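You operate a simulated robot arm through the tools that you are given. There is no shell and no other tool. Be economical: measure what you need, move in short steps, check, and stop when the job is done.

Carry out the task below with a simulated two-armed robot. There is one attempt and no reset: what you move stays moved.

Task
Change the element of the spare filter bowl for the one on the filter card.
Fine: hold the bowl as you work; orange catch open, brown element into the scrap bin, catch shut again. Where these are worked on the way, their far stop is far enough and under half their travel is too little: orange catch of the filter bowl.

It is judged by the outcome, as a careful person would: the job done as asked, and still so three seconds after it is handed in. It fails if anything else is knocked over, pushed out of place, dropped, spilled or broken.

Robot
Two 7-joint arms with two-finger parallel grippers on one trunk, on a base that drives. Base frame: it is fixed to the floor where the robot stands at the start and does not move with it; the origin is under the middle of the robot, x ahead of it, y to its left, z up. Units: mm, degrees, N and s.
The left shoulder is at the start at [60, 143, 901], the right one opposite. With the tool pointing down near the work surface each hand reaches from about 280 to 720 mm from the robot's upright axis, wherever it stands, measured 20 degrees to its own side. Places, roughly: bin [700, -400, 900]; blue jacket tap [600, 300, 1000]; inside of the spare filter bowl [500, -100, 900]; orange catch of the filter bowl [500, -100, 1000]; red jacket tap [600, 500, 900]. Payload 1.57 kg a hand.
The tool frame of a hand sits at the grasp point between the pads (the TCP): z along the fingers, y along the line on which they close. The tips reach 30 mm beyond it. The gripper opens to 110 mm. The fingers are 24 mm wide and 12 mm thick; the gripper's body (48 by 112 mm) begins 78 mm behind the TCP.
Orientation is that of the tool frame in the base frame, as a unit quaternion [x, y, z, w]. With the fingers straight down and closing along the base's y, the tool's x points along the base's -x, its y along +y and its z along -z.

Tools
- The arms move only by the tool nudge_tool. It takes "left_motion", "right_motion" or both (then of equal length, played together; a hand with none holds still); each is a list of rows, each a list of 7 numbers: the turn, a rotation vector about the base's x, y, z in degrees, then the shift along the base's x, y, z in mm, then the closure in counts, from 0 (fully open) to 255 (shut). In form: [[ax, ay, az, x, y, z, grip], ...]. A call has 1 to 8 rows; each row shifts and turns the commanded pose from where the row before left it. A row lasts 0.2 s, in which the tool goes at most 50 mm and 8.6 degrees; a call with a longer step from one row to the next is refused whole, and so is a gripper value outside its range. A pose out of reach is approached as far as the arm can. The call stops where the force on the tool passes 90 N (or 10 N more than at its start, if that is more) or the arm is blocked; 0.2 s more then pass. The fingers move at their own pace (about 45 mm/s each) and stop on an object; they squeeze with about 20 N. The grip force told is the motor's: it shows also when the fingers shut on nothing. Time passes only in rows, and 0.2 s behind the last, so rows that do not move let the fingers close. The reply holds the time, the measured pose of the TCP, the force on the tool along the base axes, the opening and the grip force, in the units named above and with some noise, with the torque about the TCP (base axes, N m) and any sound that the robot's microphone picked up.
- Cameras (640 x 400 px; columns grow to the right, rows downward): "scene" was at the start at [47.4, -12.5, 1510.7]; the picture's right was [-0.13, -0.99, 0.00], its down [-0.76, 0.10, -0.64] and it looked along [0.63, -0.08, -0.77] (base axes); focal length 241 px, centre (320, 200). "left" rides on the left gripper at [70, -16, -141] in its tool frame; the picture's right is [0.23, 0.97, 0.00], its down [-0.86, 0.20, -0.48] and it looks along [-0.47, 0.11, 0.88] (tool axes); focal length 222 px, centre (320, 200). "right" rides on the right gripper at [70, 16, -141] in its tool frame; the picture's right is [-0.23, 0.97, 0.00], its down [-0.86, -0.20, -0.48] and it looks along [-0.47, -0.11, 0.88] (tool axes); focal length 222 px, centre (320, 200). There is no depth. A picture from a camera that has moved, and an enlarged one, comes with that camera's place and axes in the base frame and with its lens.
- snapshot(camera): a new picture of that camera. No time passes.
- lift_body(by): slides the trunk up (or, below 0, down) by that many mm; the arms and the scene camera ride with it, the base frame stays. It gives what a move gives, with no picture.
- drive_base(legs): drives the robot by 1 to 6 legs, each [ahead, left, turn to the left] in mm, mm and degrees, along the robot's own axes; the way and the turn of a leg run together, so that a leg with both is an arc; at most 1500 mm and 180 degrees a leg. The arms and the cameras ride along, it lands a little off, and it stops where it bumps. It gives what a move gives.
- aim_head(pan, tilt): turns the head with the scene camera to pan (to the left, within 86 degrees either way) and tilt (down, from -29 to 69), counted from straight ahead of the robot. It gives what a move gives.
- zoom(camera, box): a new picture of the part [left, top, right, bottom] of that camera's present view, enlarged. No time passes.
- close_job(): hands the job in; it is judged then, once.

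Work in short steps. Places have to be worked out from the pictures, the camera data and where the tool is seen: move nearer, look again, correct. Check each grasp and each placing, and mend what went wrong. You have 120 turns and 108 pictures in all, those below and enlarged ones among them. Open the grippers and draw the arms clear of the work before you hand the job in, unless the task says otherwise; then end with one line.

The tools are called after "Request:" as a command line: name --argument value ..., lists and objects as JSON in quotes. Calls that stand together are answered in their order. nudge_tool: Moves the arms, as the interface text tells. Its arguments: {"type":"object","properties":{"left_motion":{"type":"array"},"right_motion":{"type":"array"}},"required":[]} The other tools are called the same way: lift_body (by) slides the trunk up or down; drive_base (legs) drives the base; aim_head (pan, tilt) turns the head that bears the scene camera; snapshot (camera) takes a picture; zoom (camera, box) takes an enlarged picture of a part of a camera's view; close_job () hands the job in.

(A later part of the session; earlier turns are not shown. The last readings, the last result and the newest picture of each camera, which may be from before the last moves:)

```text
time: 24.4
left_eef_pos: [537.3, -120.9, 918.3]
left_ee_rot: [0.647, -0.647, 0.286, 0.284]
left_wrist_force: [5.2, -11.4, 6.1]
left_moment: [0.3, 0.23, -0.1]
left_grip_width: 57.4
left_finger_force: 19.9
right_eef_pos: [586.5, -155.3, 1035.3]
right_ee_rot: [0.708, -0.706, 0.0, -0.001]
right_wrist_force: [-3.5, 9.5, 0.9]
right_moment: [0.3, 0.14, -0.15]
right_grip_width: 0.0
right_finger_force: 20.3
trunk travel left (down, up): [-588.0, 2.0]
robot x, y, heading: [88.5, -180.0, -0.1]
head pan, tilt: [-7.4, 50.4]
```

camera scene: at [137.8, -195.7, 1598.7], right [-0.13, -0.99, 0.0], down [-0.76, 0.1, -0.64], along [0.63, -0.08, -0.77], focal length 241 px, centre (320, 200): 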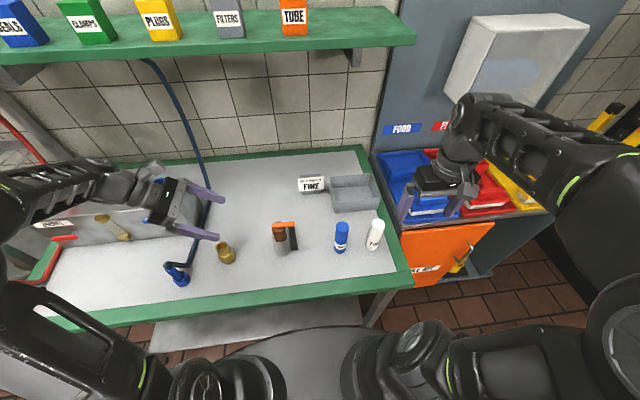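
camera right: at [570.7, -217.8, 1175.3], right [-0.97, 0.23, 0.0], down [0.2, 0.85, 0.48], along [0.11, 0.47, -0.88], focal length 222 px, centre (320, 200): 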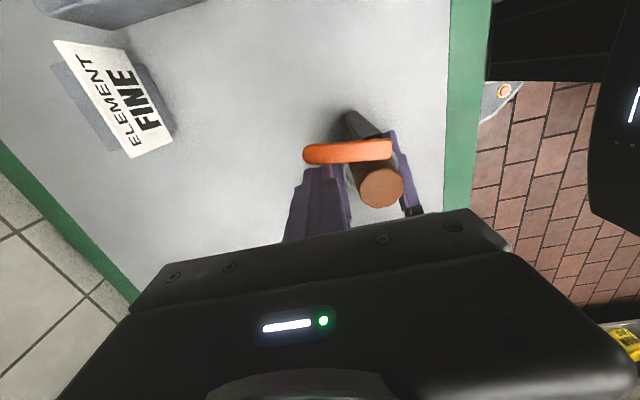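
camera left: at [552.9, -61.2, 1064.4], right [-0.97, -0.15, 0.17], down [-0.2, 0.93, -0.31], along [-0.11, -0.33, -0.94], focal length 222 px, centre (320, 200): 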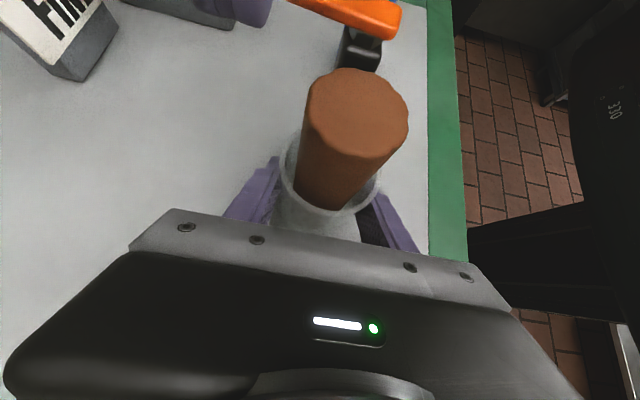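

The force is rising, so it's at the stop and fully open. I'll back off, lift, and check.

Request:
nudge_tool --right_motion '[[0, 0, 0, 0, 15, 0, 255], [0, 0, 0, 0, 10, 20, 255], [0, 0, 0, 0, 0, 40, 200]]'

Request:
snapshot --camera "left"

Request:
zoom --camera "scene" --box '[220, 170, 348, 270]'

```text
time: 25.2
left_eef_pos: [537.0, -118.9, 916.8]
left_ee_rot: [0.649, -0.646, 0.285, 0.283]
left_wrist_force: [-1.1, 1.6, 4.1]
left_moment: [-0.19, 0.05, -0.05]
left_grip_width: 57.7
left_finger_force: 19.9
right_eef_pos: [586.2, -133.6, 1093.8]
right_ee_rot: [-0.706, 0.708, 0.0, 0.001]
right_wrist_force: [0.6, 0.3, 0.9]
right_moment: [-0.01, -0.02, -0.03]
right_grip_width: 23.6
right_finger_force: 0.1
trunk travel left (down, up): [-588.0, 2.0]
robot x, y, heading: [87.2, -184.7, -0.0]
head pan, tilt: [-7.4, 50.4]
```

```text
72 pictures are left
camera left: at [552.6, -60.3, 1064.1], right [-0.97, -0.16, 0.17], down [-0.2, 0.93, -0.31], along [-0.11, -0.33, -0.94], focal length 222 px, centre (320, 200)
```

left: 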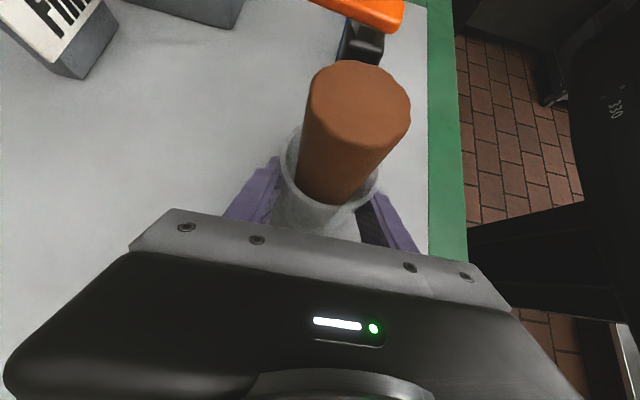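

```text
4.00 times, centred on (284, 220) of scene
camera zoom: at [137.0, -195.8, 1598.6], right [-0.13, -0.99, 0.0], down [-0.76, 0.1, -0.64], along [0.63, -0.08, -0.77], focal length 964 px, centre (464, 120)
```

zoom: 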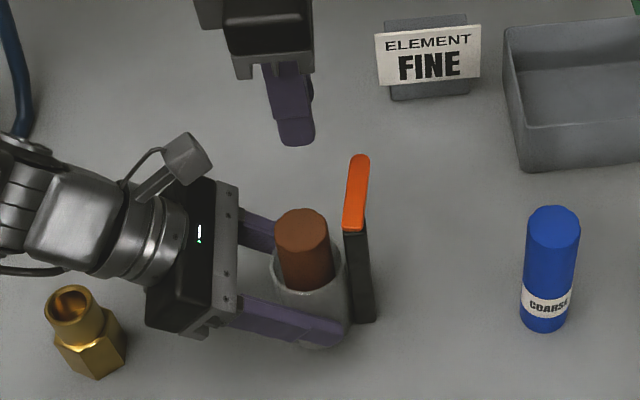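

The catch is fully open. The element top centre is about [537,-124,1000] and ~40 mm in diameter. I'll position the right hand over it, open, and descend.

Request:
nudge_tool --right_motion '[[0, 0, 0, -25, 5, 5, 60], [0, 0, 0, -24, 5, 0, 60], [0, 0, 0, 0, 0, -10, 60], [0, 0, 0, 0, 0, 0, 60]]'

Request:
snapshot --camera "right"

Request:
zoom --camera "left" --box '[220, 0, 540, 200]'

```text
time: 26.2
left_eef_pos: [538.2, -119.7, 916.1]
left_ee_rot: [0.648, -0.647, 0.285, 0.284]
left_wrist_force: [0.5, 0.4, -0.3]
left_moment: [0.06, 0.02, 0.02]
left_grip_width: 57.6
left_finger_force: 20.2
right_eef_pos: [538.5, -121.5, 1090.7]
right_ee_rot: [0.707, -0.707, 0.001, 0.0]
right_wrist_force: [-0.4, 0.9, -0.5]
right_moment: [0.0, -0.04, -0.03]
right_grip_width: 84.3
right_finger_force: 0.1
trunk travel left (down, up): [-588.0, 2.0]
robot x, y, heading: [89.6, -185.6, 0.1]
head pan, tilt: [-7.4, 50.4]
```

```text
70 pictures are left
camera right: at [522.2, -190.8, 1230.7], right [-0.97, 0.23, 0.0], down [0.2, 0.86, 0.48], along [0.11, 0.47, -0.88], focal length 222 px, centre (320, 200)
```

right: 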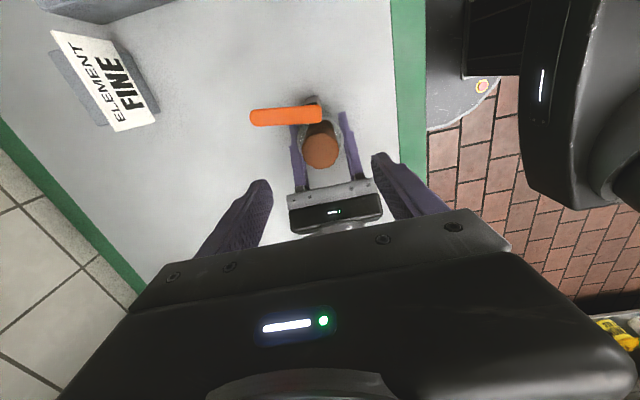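

```text
2.00 times, centred on (380, 100) of left
camera zoom: at [552.9, -60.9, 1064.1], right [-0.97, -0.15, 0.17], down [-0.2, 0.93, -0.31], along [-0.11, -0.33, -0.94], focal length 444 px, centre (200, 400)
```

zoom: 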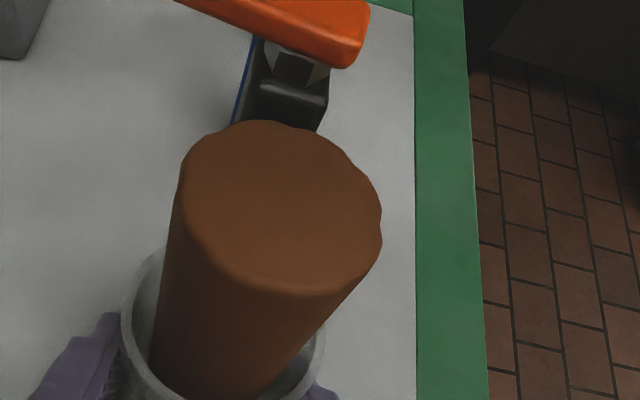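

Right view gives element top [537,-126]. I'll shift -3 mm in y and descend to TCP z≈986.

Request:
nudge_tool --right_motion '[[0, 0, 0, -1, -3, -25, 60], [0, 0, 0, 0, 0, -25, 60], [0, 0, 0, 0, 0, -25, 60], [0, 0, 0, 0, 0, -15, 60], [0, 0, 0, 0, 0, -13, 60]]'

Request:
snapshot --camera "right"

Request:
snapshot --camera "left"

```text
time: 27.4
left_eef_pos: [536.9, -119.4, 915.3]
left_ee_rot: [0.648, -0.647, 0.285, 0.284]
left_wrist_force: [0.5, -0.4, -0.4]
left_moment: [0.06, 0.01, 0.04]
left_grip_width: 57.6
left_finger_force: 20.2
right_eef_pos: [535.7, -122.8, 987.2]
right_ee_rot: [-0.707, 0.707, 0.0, 0.001]
right_wrist_force: [-0.2, 0.4, 0.0]
right_moment: [0.0, 0.05, -0.02]
right_grip_width: 84.1
right_finger_force: 0.0
trunk travel left (down, up): [-588.0, 2.0]
robot x, y, heading: [87.3, -185.1, -0.2]
head pan, tilt: [-7.4, 50.4]
```

```text
68 pictures are left
camera right: at [520.3, -193.7, 1128.0], right [-0.97, 0.23, 0.0], down [0.2, 0.86, 0.48], along [0.11, 0.47, -0.88], focal length 222 px, centre (320, 200)
```

right: 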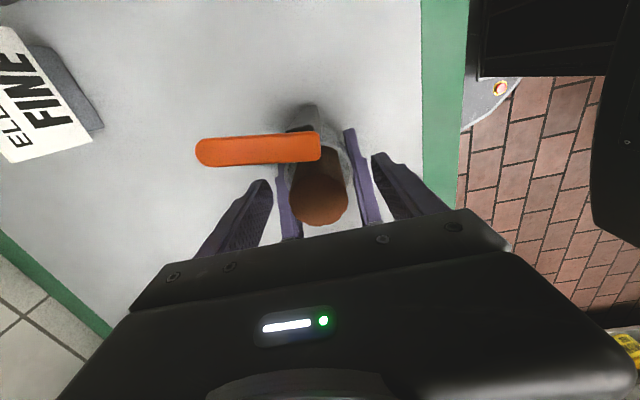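

```text
67 pictures are left
camera left: at [553.2, -60.8, 1064.2], right [-0.97, -0.15, 0.17], down [-0.2, 0.93, -0.31], along [-0.11, -0.33, -0.94], focal length 222 px, centre (320, 200)
```

left: 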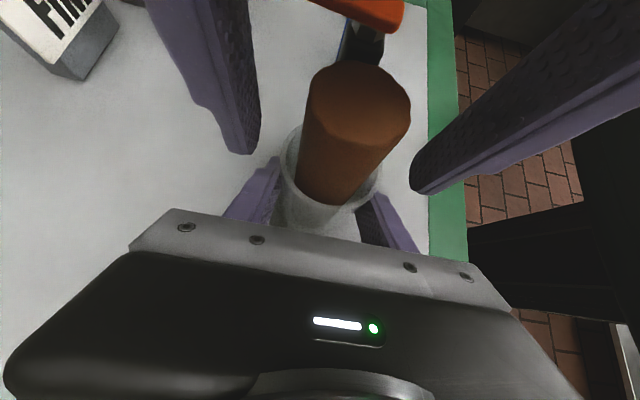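

Fingers straddle the element, so I'll close on it.

Request:
nudge_tool --right_motion '[[0, 0, 0, 1, 0, 0, 255], [0, 0, 0, 0, 0, 0, 255], [0, 0, 0, 0, 0, 0, 255], [0, 0, 0, 0, 0, 0, 255], [0, 0, 0, 0, 0, 0, 255]]'

Request:
nudge_tool --right_motion '[[0, 0, 0, 0, 0, 8, 255], [0, 0, 0, 0, 0, 10, 255]]'

Request:
snapshot --camera "left"

```text
time: 28.6
left_eef_pos: [537.8, -119.4, 916.5]
left_ee_rot: [-0.647, 0.647, -0.285, -0.285]
left_wrist_force: [0.0, 1.1, -1.1]
left_moment: [0.03, 0.04, 0.0]
left_grip_width: 57.7
left_finger_force: 19.9
right_eef_pos: [539.1, -124.8, 987.0]
right_ee_rot: [0.708, -0.707, 0.0, -0.001]
right_wrist_force: [-0.3, 0.8, -0.1]
right_moment: [0.01, -0.01, 0.02]
right_grip_width: 38.9
right_finger_force: 20.0
trunk travel left (down, up): [-588.0, 2.0]
robot x, y, heading: [89.3, -184.8, -0.1]
head pan, tilt: [-7.4, 50.4]
```

```text
time: 29.2
left_eef_pos: [538.4, -120.2, 915.9]
left_ee_rot: [0.648, -0.647, 0.285, 0.284]
left_wrist_force: [-0.1, 0.6, 0.1]
left_moment: [0.04, 0.0, -0.03]
left_grip_width: 57.7
left_finger_force: 20.3
right_eef_pos: [536.3, -124.1, 1005.7]
right_ee_rot: [0.707, -0.707, -0.001, 0.0]
right_wrist_force: [0.2, -0.6, 0.9]
right_moment: [-0.03, 0.01, -0.02]
right_grip_width: 38.9
right_finger_force: 19.6
trunk travel left (down, up): [-588.0, 2.0]
robot x, y, heading: [92.3, -182.6, 0.1]
head pan, tilt: [-7.4, 50.4]
```

```text
66 pictures are left
camera left: at [553.0, -60.9, 1064.3], right [-0.97, -0.15, 0.17], down [-0.2, 0.93, -0.31], along [-0.11, -0.33, -0.94], focal length 222 px, centre (320, 200)
```

left: 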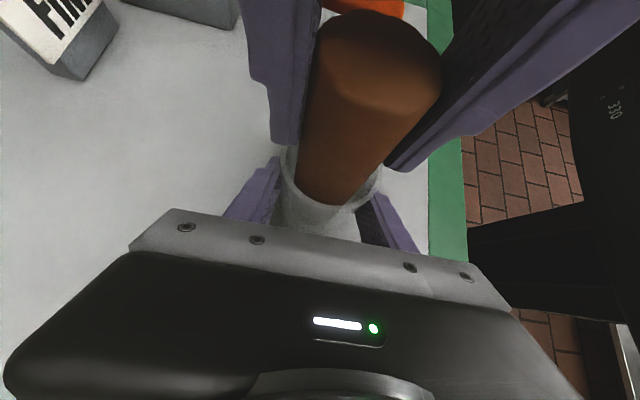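

The element follows (38.9 mm grip). I'll lift it straight out, well above the rim and lever.

Request:
nudge_tool --right_motion '[[0, 0, 0, 0, 0, 20, 255], [0, 0, 0, 0, 0, 20, 255], [0, 0, 0, 0, 0, 20, 255], [0, 0, 0, 0, 0, 25, 255], [0, 0, 0, 0, 0, 25, 255], [0, 0, 0, 0, 0, 30, 255], [0, 0, 0, 0, 0, 10, 255]]'

Request:
snapshot --camera "left"

Request:
snapshot --camera "scene"

```text
time: 30.9
left_eef_pos: [537.3, -120.9, 916.8]
left_ee_rot: [0.648, -0.646, 0.286, 0.284]
left_wrist_force: [-0.3, 0.1, -0.2]
left_moment: [0.02, 0.02, 0.0]
left_grip_width: 57.5
left_finger_force: 20.3
right_eef_pos: [538.8, -123.6, 1156.0]
right_ee_rot: [-0.707, 0.708, 0.0, -0.001]
right_wrist_force: [0.4, -1.1, -1.0]
right_moment: [0.02, 0.0, -0.01]
right_grip_width: 38.8
right_finger_force: 20.2
trunk travel left (down, up): [-588.0, 2.0]
robot x, y, heading: [88.0, -185.8, -0.1]
head pan, tilt: [-7.4, 50.4]
```

```text
65 pictures are left
camera left: at [552.6, -60.6, 1064.4], right [-0.97, -0.15, 0.17], down [-0.2, 0.93, -0.31], along [-0.11, -0.33, -0.94], focal length 222 px, centre (320, 200)
```

left: 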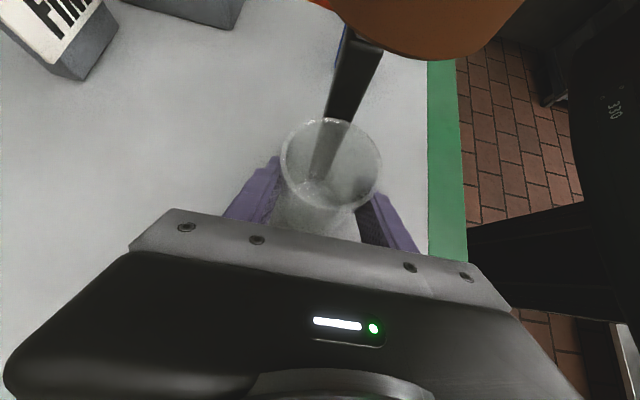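

```text
64 pictures are left
camera scene: at [137.1, -195.6, 1598.7], right [-0.13, -0.99, 0.0], down [-0.76, 0.1, -0.64], along [0.63, -0.08, -0.77], focal length 241 px, centre (320, 200)
```

scene: 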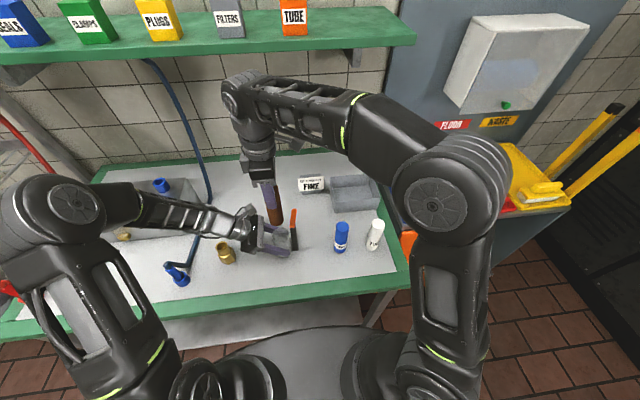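

The element is out (bottom ≈ TCP-120). I'm carrying it toward the bin centre at about [730,-402].

Request:
nudge_tool --right_motion '[[0, 0, 0, 20, -30, 0, 255], [0, 0, 0, 24, -35, 0, 255], [0, 0, 0, 24, -35, 0, 255], [0, 0, 0, 24, -35, 0, 255], [0, 0, 0, 24, -35, 0, 255], [0, 0, 0, 24, -35, 0, 255]]'

Request:
snapshot --camera "right"

Request:
snapshot --camera "scene"

```text
time: 32.2
left_eef_pos: [536.2, -120.4, 916.4]
left_ee_rot: [0.648, -0.647, 0.285, 0.284]
left_wrist_force: [0.3, 0.6, 0.0]
left_moment: [0.08, 0.01, 0.0]
left_grip_width: 57.3
left_finger_force: 19.8
right_eef_pos: [608.0, -224.3, 1154.1]
right_ee_rot: [-0.707, 0.707, -0.001, 0.001]
right_wrist_force: [0.4, 0.9, 0.2]
right_moment: [0.01, 0.03, 0.0]
right_grip_width: 39.0
right_finger_force: 19.4
right hand out of reach, approached as far as the arm can: row 4, 5, 6
trunk travel left (down, up): [-588.0, 2.0]
robot x, y, heading: [93.8, -183.5, 0.0]
head pan, tilt: [-7.4, 50.4]
```

```text
63 pictures are left
camera right: at [590.4, -294.9, 1294.7], right [-0.97, 0.23, 0.0], down [0.2, 0.85, 0.48], along [0.11, 0.47, -0.88], focal length 222 px, centre (320, 200)
```

right: 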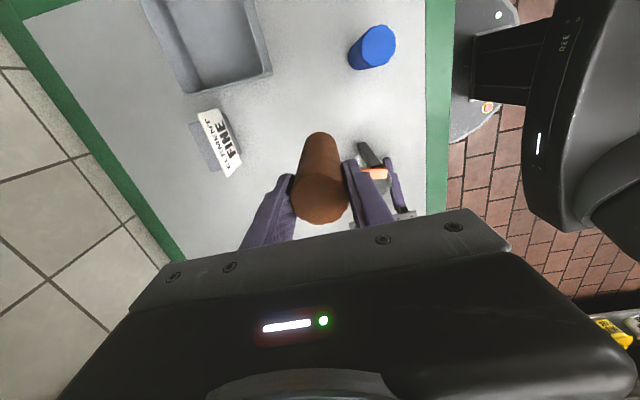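

```text
62 pictures are left
camera scene: at [137.7, -196.1, 1598.7], right [-0.13, -0.99, 0.0], down [-0.76, 0.1, -0.64], along [0.63, -0.08, -0.77], focal length 241 px, centre (320, 200)
```

scene: 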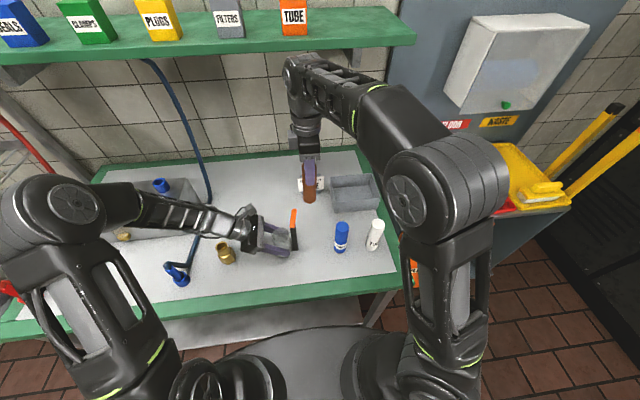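

Reach ends early this high up. I'll lower it (the element bottom stays above 970) and turn the yaw back some to regain reach.

Request:
nudge_tool --right_motion '[[0, 0, -8.5, 0, 0, -10, 255], [0, 0, -8.5, 0, 0, -10, 255], [0, 0, -8.5, 0, 0, -10, 255], [0, 0, -8.5, 0, 0, -10, 255], [0, 0, -8.5, 0, 0, -10, 255], [0, 0, -8.5, 0, 0, -5, 255]]'

```text
time: 33.6
left_eef_pos: [536.7, -119.0, 916.7]
left_ee_rot: [-0.647, 0.647, -0.285, -0.285]
left_wrist_force: [0.1, 0.1, -0.2]
left_moment: [0.04, 0.05, -0.01]
left_grip_width: 57.7
left_finger_force: 19.7
right_eef_pos: [605.9, -223.3, 1096.1]
right_ee_rot: [-0.333, 0.943, 0.0, 0.0]
right_wrist_force: [0.5, -0.7, 1.1]
right_moment: [-0.04, 0.03, 0.02]
right_grip_width: 38.8
right_finger_force: 19.9
trunk travel left (down, up): [-588.0, 2.0]
robot x, y, heading: [90.4, -184.5, -0.0]
head pan, tilt: [-7.4, 50.4]
```

Commanded pose is where the hand is. I'll now go toward the bin at this height.

Request:
nudge_tool --right_motion '[[0, 0, -8.5, 10, -35, 0, 255], [0, 0, -8.5, 15, -35, 0, 255], [0, 0, -8.5, 20, -35, 0, 255], [0, 0, -5, 20, -35, 0, 255], [0, 0, 0, 25, -25, 0, 255], [0, 0, 0, 25, -10, 0, 255]]'

Request:
snapshot --camera "right"

Request:
snapshot --camera "scene"

```text
time: 35.0
left_eef_pos: [536.1, -119.3, 916.3]
left_ee_rot: [0.647, -0.647, 0.286, 0.284]
left_wrist_force: [-0.7, 0.3, 0.3]
left_moment: [0.02, -0.01, 0.01]
left_grip_width: 57.6
left_finger_force: 20.2
right_eef_pos: [705.0, -391.6, 1096.2]
right_ee_rot: [-0.074, 0.997, 0.0, -0.001]
right_wrist_force: [-0.7, -0.4, -0.5]
right_moment: [0.0, -0.03, 0.05]
right_grip_width: 39.0
right_finger_force: 20.2
right hand out of reach, approached as far as the arm can: row 6
trunk travel left (down, up): [-588.0, 2.0]
robot x, y, heading: [90.7, -185.6, 0.4]
head pan, tilt: [-7.4, 50.4]
```

```text
61 pictures are left
camera right: at [633.3, -386.1, 1237.4], right [0.08, 1.0, 0.0], down [0.88, -0.07, 0.48], along [0.48, -0.04, -0.88], focal length 222 px, centre (320, 200)
```

right: 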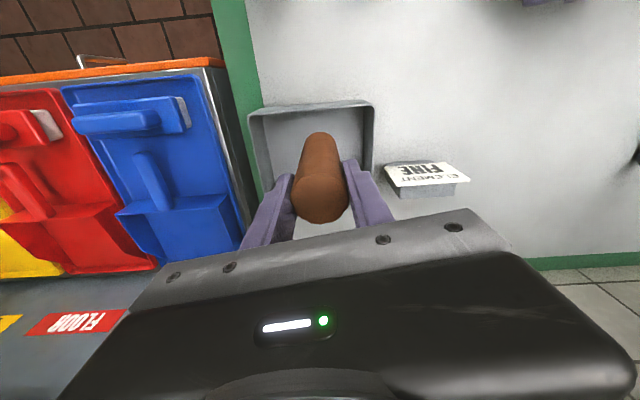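

```text
60 pictures are left
camera scene: at [137.0, -195.6, 1598.7], right [-0.13, -0.99, 0.0], down [-0.76, 0.1, -0.64], along [0.63, -0.08, -0.77], focal length 241 px, centre (320, 200)
```

scene: 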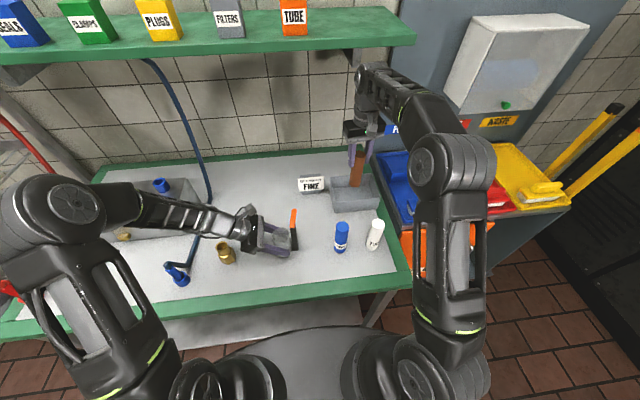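

The right view places the bin at x≥665, y -321…-480; the element is above it. I'm lowering with a small +x shift.

Request:
nudge_tool --right_motion '[[0, 0, 0, 0, -3, -20, 255], [0, 0, 0, 5, -3, -20, 255], [0, 0, 0, 5, -2, -20, 255], [0, 0, 0, 5, 0, -15, 255], [0, 0, 0, 0, 0, -12, 255]]'

Request:
snapshot --camera "right"

Request:
zoom --camera "scene" --box '[300, 130, 428, 210]'

```text
time: 36.2
left_eef_pos: [537.1, -119.9, 915.7]
left_ee_rot: [0.647, -0.647, 0.285, 0.285]
left_wrist_force: [-0.3, -0.2, 0.4]
left_moment: [0.06, -0.03, -0.04]
left_grip_width: 57.6
left_finger_force: 20.8
right_eef_pos: [717.5, -400.3, 1008.7]
right_ee_rot: [-0.075, 0.997, 0.0, 0.0]
right_wrist_force: [-0.5, -0.7, -0.4]
right_moment: [0.01, 0.0, 0.03]
right_grip_width: 39.0
right_finger_force: 20.1
trunk travel left (down, up): [-588.0, 2.0]
robot x, y, heading: [92.1, -184.0, -0.2]
head pan, tilt: [-7.4, 50.4]
```

```text
59 pictures are left
camera right: at [647.1, -395.0, 1150.2], right [0.08, 1.0, 0.0], down [0.88, -0.07, 0.48], along [0.48, -0.04, -0.88], focal length 222 px, centre (320, 200)
```

right: 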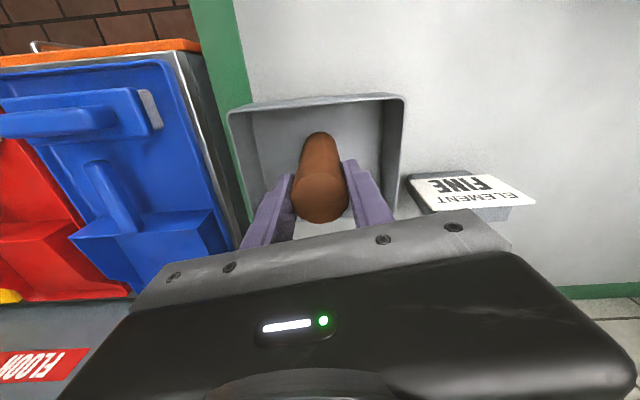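

```text
5.00 times, centred on (364, 170) of scene
camera zoom: at [137.8, -196.0, 1598.7], right [-0.13, -0.99, 0.0], down [-0.76, 0.1, -0.64], along [0.63, -0.08, -0.77], focal length 1205 px, centre (100, 350)
```

zoom: 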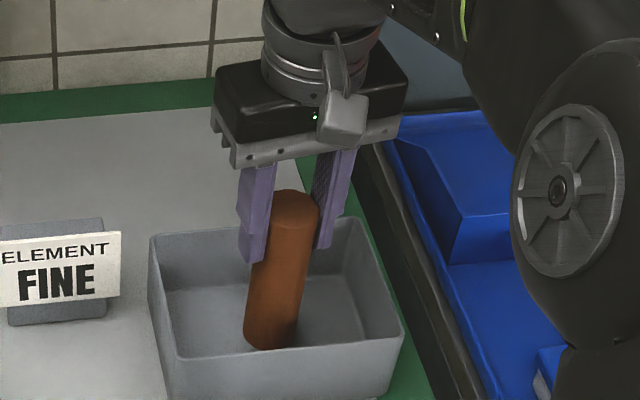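

It's well inside the bin. I'll lower until it nearly touches the floor.

Request:
nudge_tool --right_motion '[[0, 0, 0, 0, 0, -8, 255], [0, 0, 0, 0, 0, -6, 255], [0, 0, 0, 0, 0, -4, 255]]'

```text
time: 37.0
left_eef_pos: [537.1, -119.0, 916.1]
left_ee_rot: [-0.647, 0.648, -0.284, -0.284]
left_wrist_force: [0.4, -1.1, -0.1]
left_moment: [0.03, -0.01, 0.0]
left_grip_width: 57.7
left_finger_force: 19.6
right_eef_pos: [717.2, -402.1, 991.6]
right_ee_rot: [-0.074, 0.997, 0.0, 0.0]
right_wrist_force: [0.1, -0.1, -0.3]
right_moment: [-0.02, 0.0, 0.03]
right_grip_width: 38.8
right_finger_force: 19.5
trunk travel left (down, up): [-588.0, 2.0]
robot x, y, heading: [94.4, -178.4, -0.0]
head pan, tilt: [-7.4, 50.4]
```

Request:
nudge_tool --right_motion '[[0, 0, 0, 0, 0, -3, 255], [0, 0, 0, 0, 0, -2, 255]]'

```text
time: 37.6
left_eef_pos: [537.2, -119.0, 916.7]
left_ee_rot: [0.648, -0.647, 0.285, 0.284]
left_wrist_force: [0.1, 0.2, -0.3]
left_moment: [0.05, 0.0, -0.01]
left_grip_width: 57.2
left_finger_force: 20.6
right_eef_pos: [716.3, -401.0, 987.3]
right_ee_rot: [-0.074, 0.997, 0.0, 0.001]
right_wrist_force: [-1.4, -2.7, 8.9]
right_moment: [-0.24, 0.26, 0.0]
right_grip_width: 38.9
right_finger_force: 19.9
trunk travel left (down, up): [-588.0, 2.0]
robot x, y, heading: [91.0, -183.9, -0.1]
head pan, tilt: [-7.4, 50.4]
```

Contact with the bin floor (9 N). I'll open slowly and then lift straight up.

Request:
nudge_tool --right_motion '[[0, 0, 0, 0, 0, 1, 140], [0, 0, 0, 0, 0, 0, 80], [0, 0, 0, 0, 0, 0, 60], [0, 0, 0, 0, 0, 25, 60], [0, 0, 0, 0, 0, 35, 60], [0, 0, 0, 0, 0, 40, 60]]'

Request:
zoom --camera "scene" --box '[300, 130, 428, 210]'

Request:
snapshot --camera "right"

```text
time: 39.0
left_eef_pos: [536.7, -118.1, 915.8]
left_ee_rot: [0.647, -0.647, 0.286, 0.284]
left_wrist_force: [0.0, -0.4, 0.4]
left_moment: [0.06, 0.01, 0.0]
left_grip_width: 57.5
left_finger_force: 20.1
right_eef_pos: [717.5, -399.1, 1086.2]
right_ee_rot: [-0.075, 0.997, 0.0, 0.0]
right_wrist_force: [0.7, 0.5, 0.6]
right_moment: [-0.01, 0.0, 0.01]
right_grip_width: 84.1
right_finger_force: 0.0
trunk travel left (down, up): [-588.0, 2.0]
robot x, y, heading: [89.0, -184.4, 0.1]
head pan, tilt: [-7.4, 50.4]
```

```text
5.00 times, centred on (364, 170) of scene
camera zoom: at [137.2, -194.9, 1598.7], right [-0.13, -0.99, 0.0], down [-0.76, 0.1, -0.64], along [0.63, -0.08, -0.77], focal length 1205 px, centre (100, 350)
```

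zoom: 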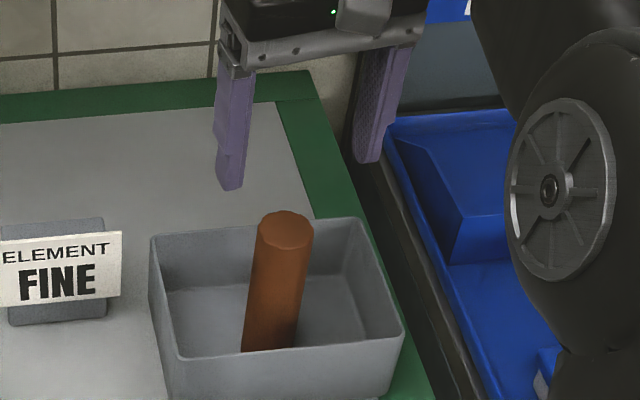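

```text
56 pictures are left
camera right: at [645.2, -393.7, 1226.8], right [0.08, 1.0, 0.0], down [0.88, -0.07, 0.48], along [0.48, -0.04, -0.88], focal length 222 px, centre (320, 200)
```

right: 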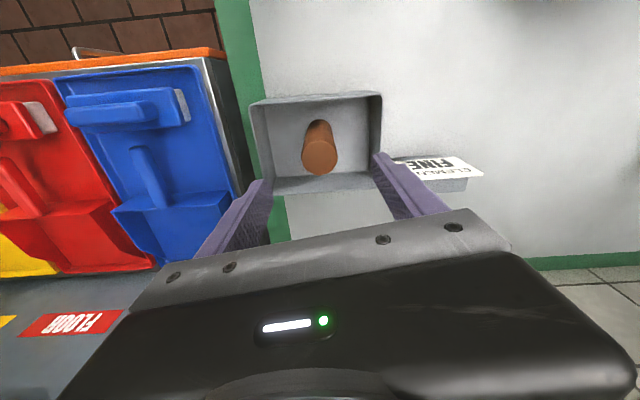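

The brown element stands in the bin. Next I take the white FINE element at about [518,-421], yawing back to +90° on the way.

Request:
nudge_tool --right_motion '[[0, 0, 8.5, -40, -2, 3, 60], [0, 0, 8.5, -40, -2, 3, 60], [0, 0, 8.5, -40, -2, 3, 60], [0, 0, 8.5, -40, -2, 3, 60], [0, 0, 8.5, -38, -10, 3, 60], [0, 0, 8.5, 0, 0, 0, 60], [0, 0, 8.5, 0, 0, 0, 60], [0, 0, 8.5, 0, 0, 0, 60]]'

Request:
nudge_tool --right_motion '[[0, 0, 8.5, 0, 0, 0, 60], [0, 0, 4.9, 0, 0, 0, 60]]'

Request:
snapshot --camera "right"

Request:
snapshot --camera "scene"

```text
time: 40.9
left_eef_pos: [537.5, -119.4, 917.7]
left_ee_rot: [-0.647, 0.648, -0.284, -0.285]
left_wrist_force: [-0.3, 0.4, 0.1]
left_moment: [0.07, 0.0, 0.0]
left_grip_width: 57.7
left_finger_force: 19.9
right_eef_pos: [519.8, -418.0, 1101.5]
right_ee_rot: [-0.62, 0.784, 0.0, -0.001]
right_wrist_force: [0.7, -0.8, -0.6]
right_moment: [0.0, -0.01, 0.0]
right_grip_width: 84.1
right_finger_force: 0.0
trunk travel left (down, up): [-588.0, 2.0]
robot x, y, heading: [90.2, -185.3, 0.1]
head pan, tilt: [-7.4, 50.4]
```

```text
time: 41.5
left_eef_pos: [537.1, -119.0, 917.2]
left_ee_rot: [-0.647, 0.648, -0.284, -0.285]
left_wrist_force: [0.3, 0.1, 0.8]
left_moment: [0.06, -0.01, -0.01]
left_grip_width: 57.6
left_finger_force: 19.8
right_eef_pos: [521.0, -419.3, 1101.4]
right_ee_rot: [-0.707, 0.707, 0.0, 0.0]
right_wrist_force: [0.1, 0.6, -0.8]
right_moment: [0.03, 0.0, 0.03]
right_grip_width: 84.2
right_finger_force: 0.1
trunk travel left (down, up): [-588.0, 2.0]
robot x, y, heading: [95.4, -182.9, -0.0]
head pan, tilt: [-7.4, 50.4]
```

```text
55 pictures are left
camera right: at [504.6, -488.5, 1242.9], right [-0.97, 0.23, 0.0], down [0.2, 0.86, 0.48], along [0.11, 0.47, -0.88], focal length 222 px, centre (320, 200)
```

right: 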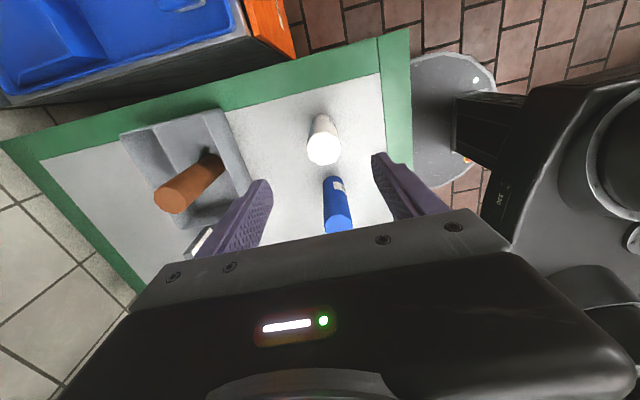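

```text
54 pictures are left
camera scene: at [137.6, -196.0, 1598.7], right [-0.13, -0.99, 0.0], down [-0.76, 0.1, -0.64], along [0.63, -0.08, -0.77], focal length 241 px, centre (320, 200)
```

scene: 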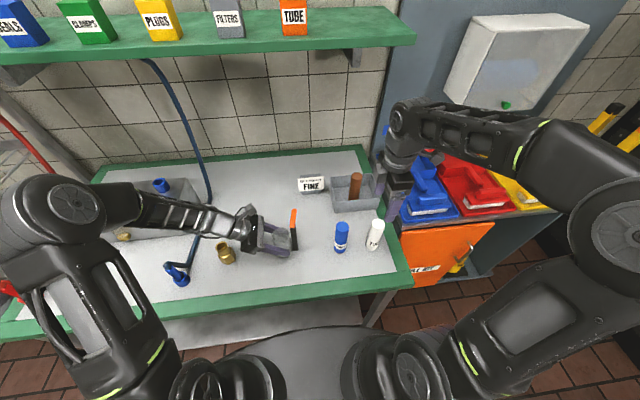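

I'll zoom to pin the white element's top.

Request:
zoom --camera "right" --box '[272, 100, 368, 160]'

Request:
zoom --camera "scene" --box '[320, 205, 400, 255]'

```text
6.67 times, centred on (320, 130) of right
camera zoom: at [504.6, -488.5, 1242.9], right [-0.97, 0.23, 0.0], down [0.2, 0.86, 0.48], along [0.11, 0.47, -0.88], focal length 1481 px, centre (320, 667)
```

zoom: 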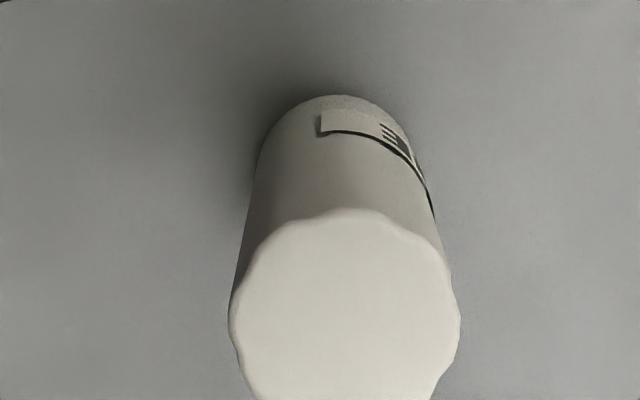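

```text
8.00 times, centred on (360, 230) of scene
camera zoom: at [137.6, -196.0, 1598.7], right [-0.13, -0.99, 0.0], down [-0.76, 0.1, -0.64], along [0.63, -0.08, -0.77], focal length 1928 px, centre (0, -40)
```

zoom: 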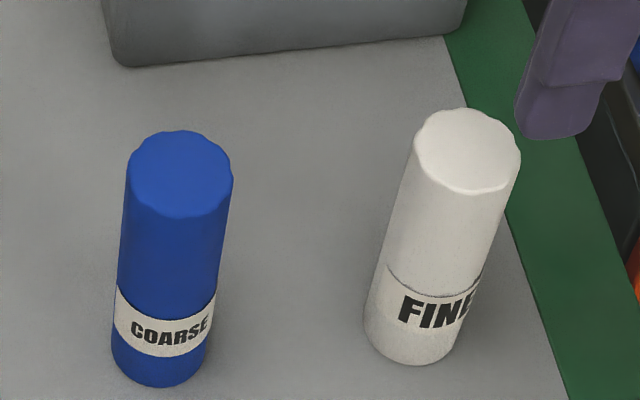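

White top is at [516,-420.5,996]. I'll align and descend to TCP z 983.

Request:
nudge_tool --right_motion '[[0, 0, 0, -4.5, -1, -25, 60], [0, 0, 0, 0, 0, -30, 60], [0, 0, 0, 0, 0, -25, 60], [0, 0, 0, 0, 0, -25, 60], [0, 0, 0, 0, 0, -14, 60]]'

Request:
zoom --camera "scene" --box '[320, 185, 416, 255]'

Request:
snapshot --camera "right"

```text
time: 42.6
left_eef_pos: [536.8, -119.7, 916.1]
left_ee_rot: [0.647, -0.647, 0.285, 0.285]
left_wrist_force: [0.1, 0.3, -0.5]
left_moment: [0.05, 0.01, 0.01]
left_grip_width: 57.5
left_finger_force: 20.1
right_eef_pos: [515.1, -420.5, 981.9]
right_ee_rot: [-0.707, 0.707, 0.0, -0.001]
right_wrist_force: [0.4, -0.4, -0.3]
right_moment: [-0.03, 0.01, 0.01]
right_grip_width: 84.2
right_finger_force: 0.1
trunk travel left (down, up): [-588.0, 2.0]
robot x, y, heading: [90.8, -183.5, -0.0]
head pan, tilt: [-7.4, 50.4]
```

```text
5.71 times, centred on (368, 220) of scene
camera zoom: at [137.8, -196.0, 1598.7], right [-0.13, -0.99, 0.0], down [-0.76, 0.1, -0.64], along [0.63, -0.08, -0.77], focal length 1377 px, centre (46, 86)
```

zoom: 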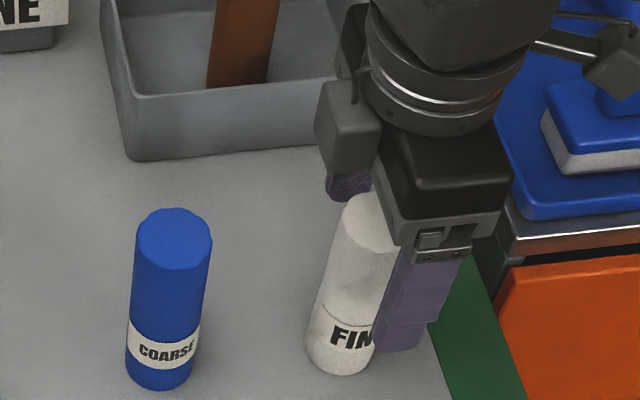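

```text
50 pictures are left
camera right: at [498.2, -489.7, 1124.4], right [-0.97, 0.23, 0.0], down [0.2, 0.85, 0.48], along [0.11, 0.47, -0.88], focal length 222 px, centre (320, 200)
```

right: 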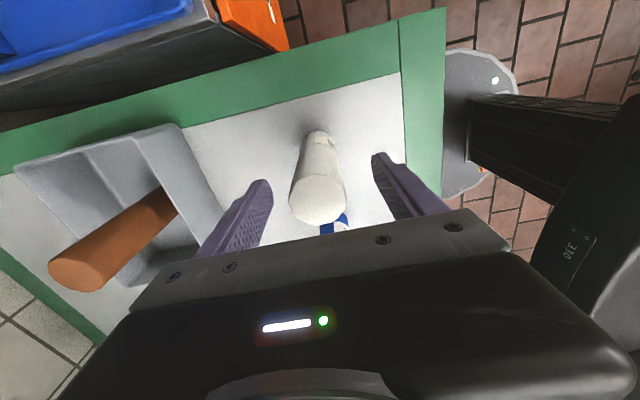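

Centred between the fingers, so I'll close and lift slightly.

Request:
nudge_tool --right_motion '[[0, 0, 0, 0, 0, 0, 255], [0, 0, 0, 0, 0, 0, 255], [0, 0, 0, 0, 0, 0, 255], [0, 0, 0, 0, 0, 0, 255], [0, 0, 0, 0, 0, 10, 255], [0, 0, 0, 0, 0, 10, 255]]'

Request:
snapshot --camera "right"

Request:
zoom --camera "scene" --box '[320, 185, 416, 255]'

```text
time: 44.0
left_eef_pos: [537.1, -118.7, 916.4]
left_ee_rot: [-0.647, 0.648, -0.285, -0.285]
left_wrist_force: [0.4, 0.0, 0.1]
left_moment: [0.04, -0.01, 0.01]
left_grip_width: 57.6
left_finger_force: 19.5
right_eef_pos: [513.2, -418.9, 1003.3]
right_ee_rot: [-0.707, 0.707, -0.001, 0.0]
right_wrist_force: [0.2, 0.1, -0.8]
right_moment: [-0.01, -0.01, 0.02]
right_grip_width: 38.6
right_finger_force: 19.7
trunk travel left (down, up): [-588.0, 2.0]
robot x, y, heading: [92.2, -184.5, -0.1]
head pan, tilt: [-7.4, 50.4]
```

```text
49 pictures are left
camera right: at [498.5, -489.3, 1144.6], right [-0.97, 0.23, 0.0], down [0.2, 0.86, 0.48], along [0.11, 0.47, -0.88], focal length 222 px, centre (320, 200)
```

right: 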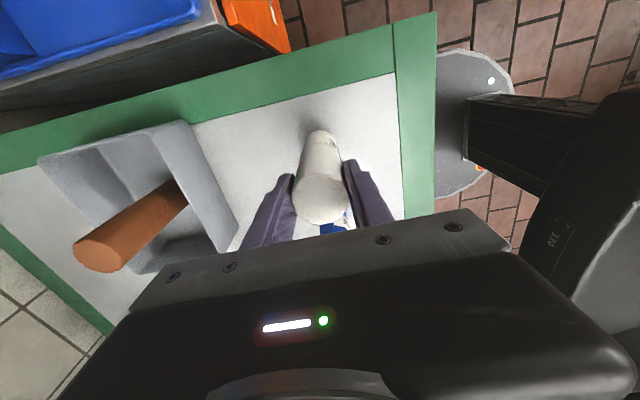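

```text
5.71 times, centred on (368, 220) of scene
camera zoom: at [137.7, -196.0, 1598.7], right [-0.13, -0.99, 0.0], down [-0.76, 0.1, -0.64], along [0.63, -0.08, -0.77], focal length 1377 px, centre (46, 86)
```

zoom: 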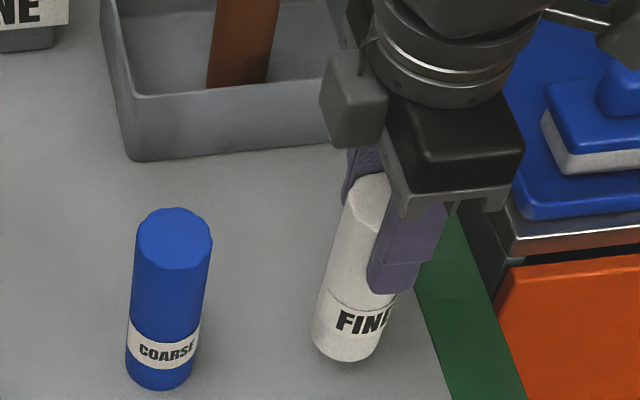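

Gripped and lifting. I'll raise it to clear everything.

Request:
nudge_tool --right_motion '[[0, 0, 0, 0, 0, 25, 255], [0, 0, 0, 0, 0, 35, 255], [0, 0, 0, 0, 0, 35, 255], [0, 0, 0, 0, 0, 35, 255], [0, 0, 0, 0, 0, 25, 255]]'

Request:
nudge_tool --right_motion '[[0, 0, 0, 3, 40, 0, 255], [0, 0, 0, 3, 40, 0, 255], [0, 0, 0, 3, 40, 0, 255], [0, 0, 0, 3, 40, 0, 255], [0, 0, 0, 3, 40, 0, 255], [0, 0, 0, 3, 40, 0, 255], [0, 0, 0, 4, 40, 0, 255], [0, 0, 0, 1, 17, 0, 255]]'

Request:
snapshot --camera "left"

Request:
zoom --camera "scene" --box '[220, 170, 348, 270]'

```text
time: 45.2
left_eef_pos: [537.8, -119.0, 916.3]
left_ee_rot: [0.647, -0.647, 0.285, 0.285]
left_wrist_force: [0.8, 0.3, -0.1]
left_moment: [0.05, 0.01, -0.01]
left_grip_width: 57.3
left_finger_force: 19.9
right_eef_pos: [513.9, -418.9, 1158.0]
right_ee_rot: [-0.707, 0.708, 0.0, -0.001]
right_wrist_force: [-1.3, 0.4, -0.9]
right_moment: [-0.04, 0.03, 0.01]
right_grip_width: 38.8
right_finger_force: 19.4
trunk travel left (down, up): [-588.0, 2.0]
robot x, y, heading: [88.0, -184.3, -0.1]
head pan, tilt: [-7.4, 50.4]
```

```text
time: 47.0
left_eef_pos: [536.5, -118.8, 916.4]
left_ee_rot: [-0.647, 0.647, -0.285, -0.285]
left_wrist_force: [0.0, 0.0, -0.2]
left_moment: [0.02, -0.03, -0.01]
left_grip_width: 57.5
left_finger_force: 20.0
right_eef_pos: [536.8, -121.8, 1156.3]
right_ee_rot: [-0.707, 0.708, 0.001, 0.0]
right_wrist_force: [0.4, -0.4, -1.2]
right_moment: [0.04, 0.04, 0.03]
right_grip_width: 38.8
right_finger_force: 20.2
trunk travel left (down, up): [-588.0, 2.0]
robot x, y, heading: [87.9, -186.3, 0.1]
head pan, tilt: [-7.4, 50.4]
```

```text
47 pictures are left
camera left: at [552.9, -60.9, 1064.3], right [-0.97, -0.15, 0.17], down [-0.2, 0.93, -0.31], along [-0.11, -0.33, -0.94], focal length 222 px, centre (320, 200)
```

left: 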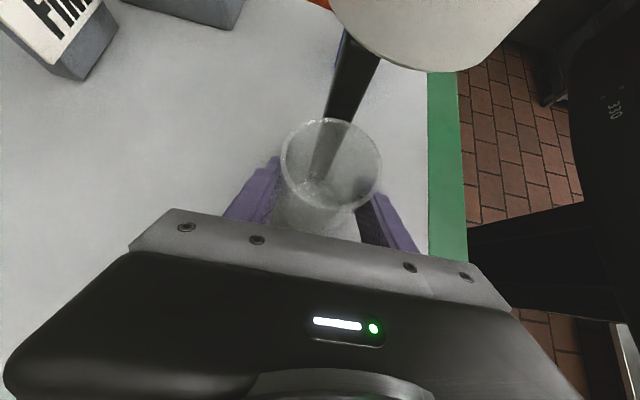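

```text
4.00 times, centred on (284, 220) of scene
camera zoom: at [137.6, -195.8, 1598.7], right [-0.13, -0.99, 0.0], down [-0.76, 0.1, -0.64], along [0.63, -0.08, -0.77], focal length 964 px, centre (464, 120)
```

zoom: 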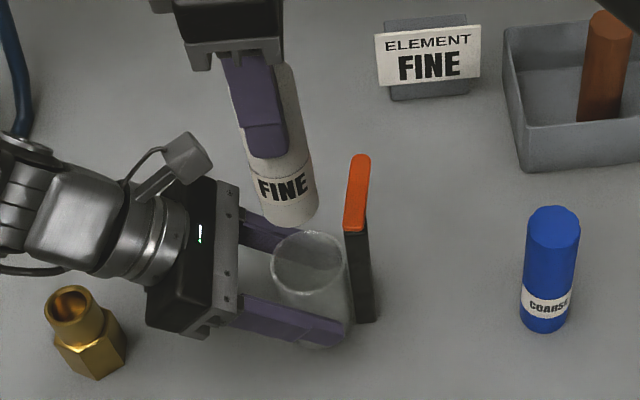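

Bowl rim centre is about [536,-123]. I'll descend to just above the rim and check.

Request:
nudge_tool --right_motion '[[0, 0, 0, 0, -1.5, -25, 255], [0, 0, 0, 0, 0, -25, 255], [0, 0, 0, 0, 0, -20, 255], [0, 0, 0, 0, 0, 0, 255]]'

Request:
snapshot --camera "left"

Request:
zoom --camera "scene" --box '[250, 190, 330, 260]'

```text
time: 48.0
left_eef_pos: [535.9, -118.8, 917.5]
left_ee_rot: [0.647, -0.647, 0.285, 0.285]
left_wrist_force: [0.4, -0.1, 0.9]
left_moment: [-0.01, 0.02, 0.02]
left_grip_width: 57.6
left_finger_force: 20.2
right_eef_pos: [537.2, -123.9, 1087.9]
right_ee_rot: [-0.706, 0.708, 0.0, 0.0]
right_wrist_force: [-0.1, -0.2, -1.1]
right_moment: [0.02, 0.01, 0.0]
right_grip_width: 39.2
right_finger_force: 19.7
trunk travel left (down, up): [-588.0, 2.0]
robot x, y, heading: [94.5, -183.5, -0.1]
head pan, tilt: [-7.4, 50.4]
```

```text
45 pictures are left
camera left: at [552.9, -60.9, 1064.3], right [-0.97, -0.15, 0.17], down [-0.2, 0.93, -0.31], along [-0.11, -0.33, -0.94], focal length 222 px, centre (320, 200)
```

left: 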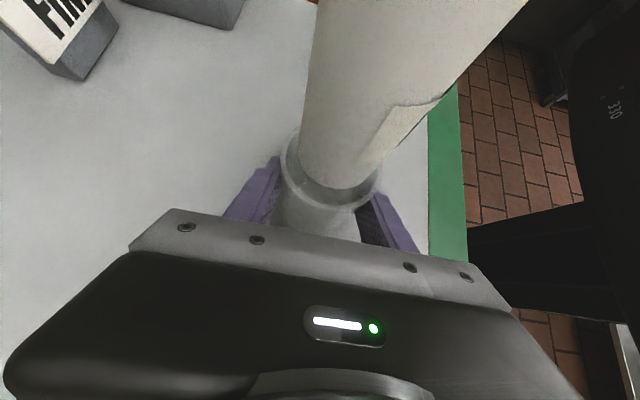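

```text
5.71 times, centred on (290, 225) of scene
camera zoom: at [137.6, -195.9, 1598.7], right [-0.13, -0.99, 0.0], down [-0.76, 0.1, -0.64], along [0.63, -0.08, -0.77], focal length 1377 px, centre (491, 57)
```

zoom: 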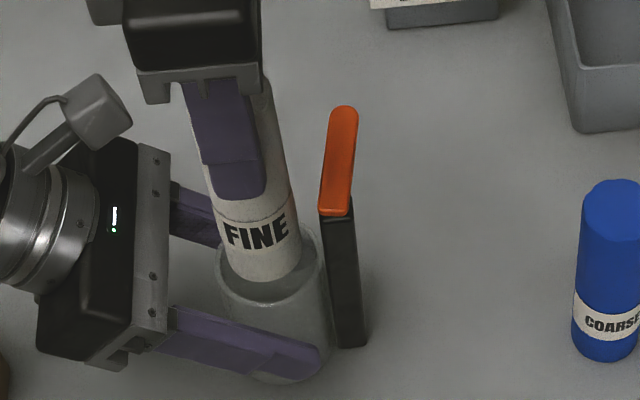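

Aligned. I'll insert slowly, watching force.

Request:
nudge_tool --right_motion '[[0, 0, 0, 0, 0.5, -12, 255], [0, 0, 0, 0, 0, -10, 255], [0, 0, 0, 0, 0, -10, 255], [0, 0, 0, 0, 0, 0, 255]]'

Request:
snapshot --camera "left"

```text
time: 49.0
left_eef_pos: [537.6, -119.0, 917.1]
left_ee_rot: [0.648, -0.647, 0.285, 0.284]
left_wrist_force: [-0.1, -0.6, -0.7]
left_moment: [0.05, -0.01, -0.01]
left_grip_width: 57.6
left_finger_force: 19.8
right_eef_pos: [539.0, -124.2, 1055.2]
right_ee_rot: [-0.707, 0.708, -0.001, 0.0]
right_wrist_force: [0.2, 0.1, 0.2]
right_moment: [-0.01, 0.0, 0.02]
right_grip_width: 38.7
right_finger_force: 19.8
trunk travel left (down, up): [-588.0, 2.0]
robot x, y, heading: [91.8, -183.8, 0.2]
head pan, tilt: [-7.4, 50.4]
```

```text
43 pictures are left
camera left: at [552.9, -60.9, 1064.3], right [-0.97, -0.15, 0.17], down [-0.2, 0.93, -0.31], along [-0.11, -0.33, -0.94], focal length 222 px, centre (320, 200)
```

left: 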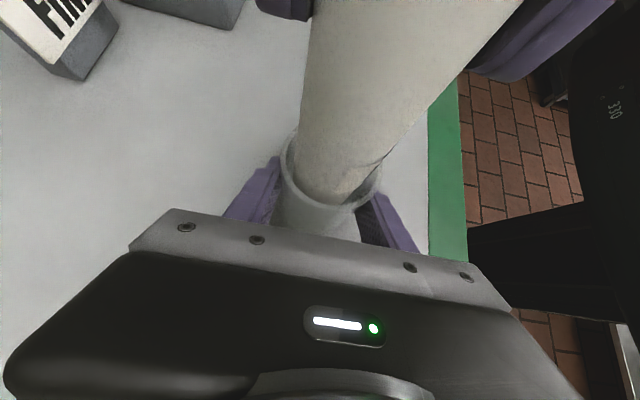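

It has entered the bowl with no force. Continuing down.

Request:
nudge_tool --right_motion '[[0, 0, 0, 0, 0, -12, 255], [0, 0, 0, 0, 0, -12, 255], [0, 0, 0, 0, 0, -12, 255], [0, 0, 0, 0, 0, -12, 255], [0, 0, 0, 0, 0, -8, 255]]'

Request:
snapshot --camera "left"

```text
time: 50.2
left_eef_pos: [537.5, -119.8, 916.7]
left_ee_rot: [-0.647, 0.647, -0.285, -0.285]
left_wrist_force: [-0.3, 0.6, -0.1]
left_moment: [0.07, 0.03, 0.0]
left_grip_width: 57.8
left_finger_force: 20.2
right_eef_pos: [539.0, -123.6, 1000.6]
right_ee_rot: [-0.707, 0.708, 0.002, 0.0]
right_wrist_force: [0.2, 0.2, -0.1]
right_moment: [-0.01, 0.02, 0.01]
right_grip_width: 39.1
right_finger_force: 20.0
trunk travel left (down, up): [-588.0, 2.0]
robot x, y, heading: [89.5, -186.4, -0.1]
head pan, tilt: [-7.4, 50.4]
```

```text
42 pictures are left
camera left: at [553.1, -60.9, 1064.3], right [-0.97, -0.15, 0.17], down [-0.2, 0.93, -0.31], along [-0.11, -0.33, -0.94], focal length 222 px, centre (320, 200)
```

left: 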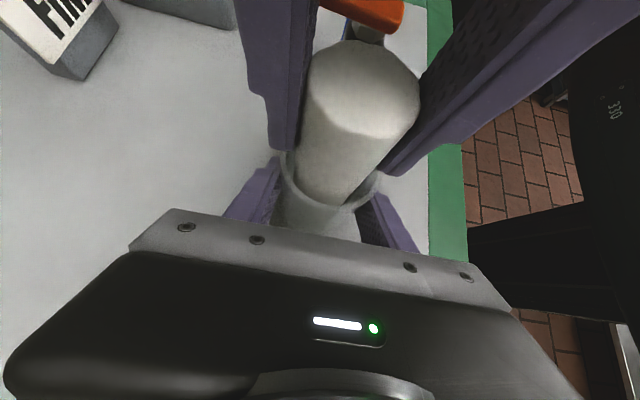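

Near the bottom now; taking small steps until contact.

Request:
nudge_tool --right_motion '[[0, 0, 0, 0, 0, -5, 255], [0, 0, 0, 0, 0, -4, 255]]'

Request:
nudge_tool --right_motion '[[0, 0, 0, 0, 0, -3, 255]]'

```text
time: 50.9
left_eef_pos: [537.1, -119.2, 915.9]
left_ee_rot: [0.648, -0.647, 0.285, 0.284]
left_wrist_force: [-0.7, -0.1, -0.3]
left_moment: [0.05, 0.0, 0.01]
left_grip_width: 57.3
left_finger_force: 20.1
right_eef_pos: [538.4, -124.6, 993.3]
right_ee_rot: [-0.706, 0.708, 0.0, 0.0]
right_wrist_force: [0.2, 0.2, -0.6]
right_moment: [0.0, 0.0, -0.01]
right_grip_width: 38.7
right_finger_force: 19.8
trunk travel left (down, up): [-588.0, 2.0]
robot x, y, heading: [88.7, -180.0, 0.0]
head pan, tilt: [-7.4, 50.4]
```

```text
time: 51.2
left_eef_pos: [537.1, -118.4, 915.7]
left_ee_rot: [0.648, -0.647, 0.285, 0.283]
left_wrist_force: [2.9, 2.1, -8.7]
left_moment: [-0.45, -0.2, 0.01]
left_grip_width: 57.7
left_finger_force: 20.0
right_eef_pos: [538.1, -124.2, 990.6]
right_ee_rot: [-0.707, 0.708, -0.001, 0.0]
right_wrist_force: [-3.1, -2.5, 18.8]
right_moment: [-0.22, 0.46, 0.02]
right_grip_width: 39.0
right_finger_force: 19.8
trunk travel left (down, up): [-588.0, 2.0]
robot x, y, heading: [91.8, -185.4, -0.2]
head pan, tilt: [-7.4, 50.4]
```

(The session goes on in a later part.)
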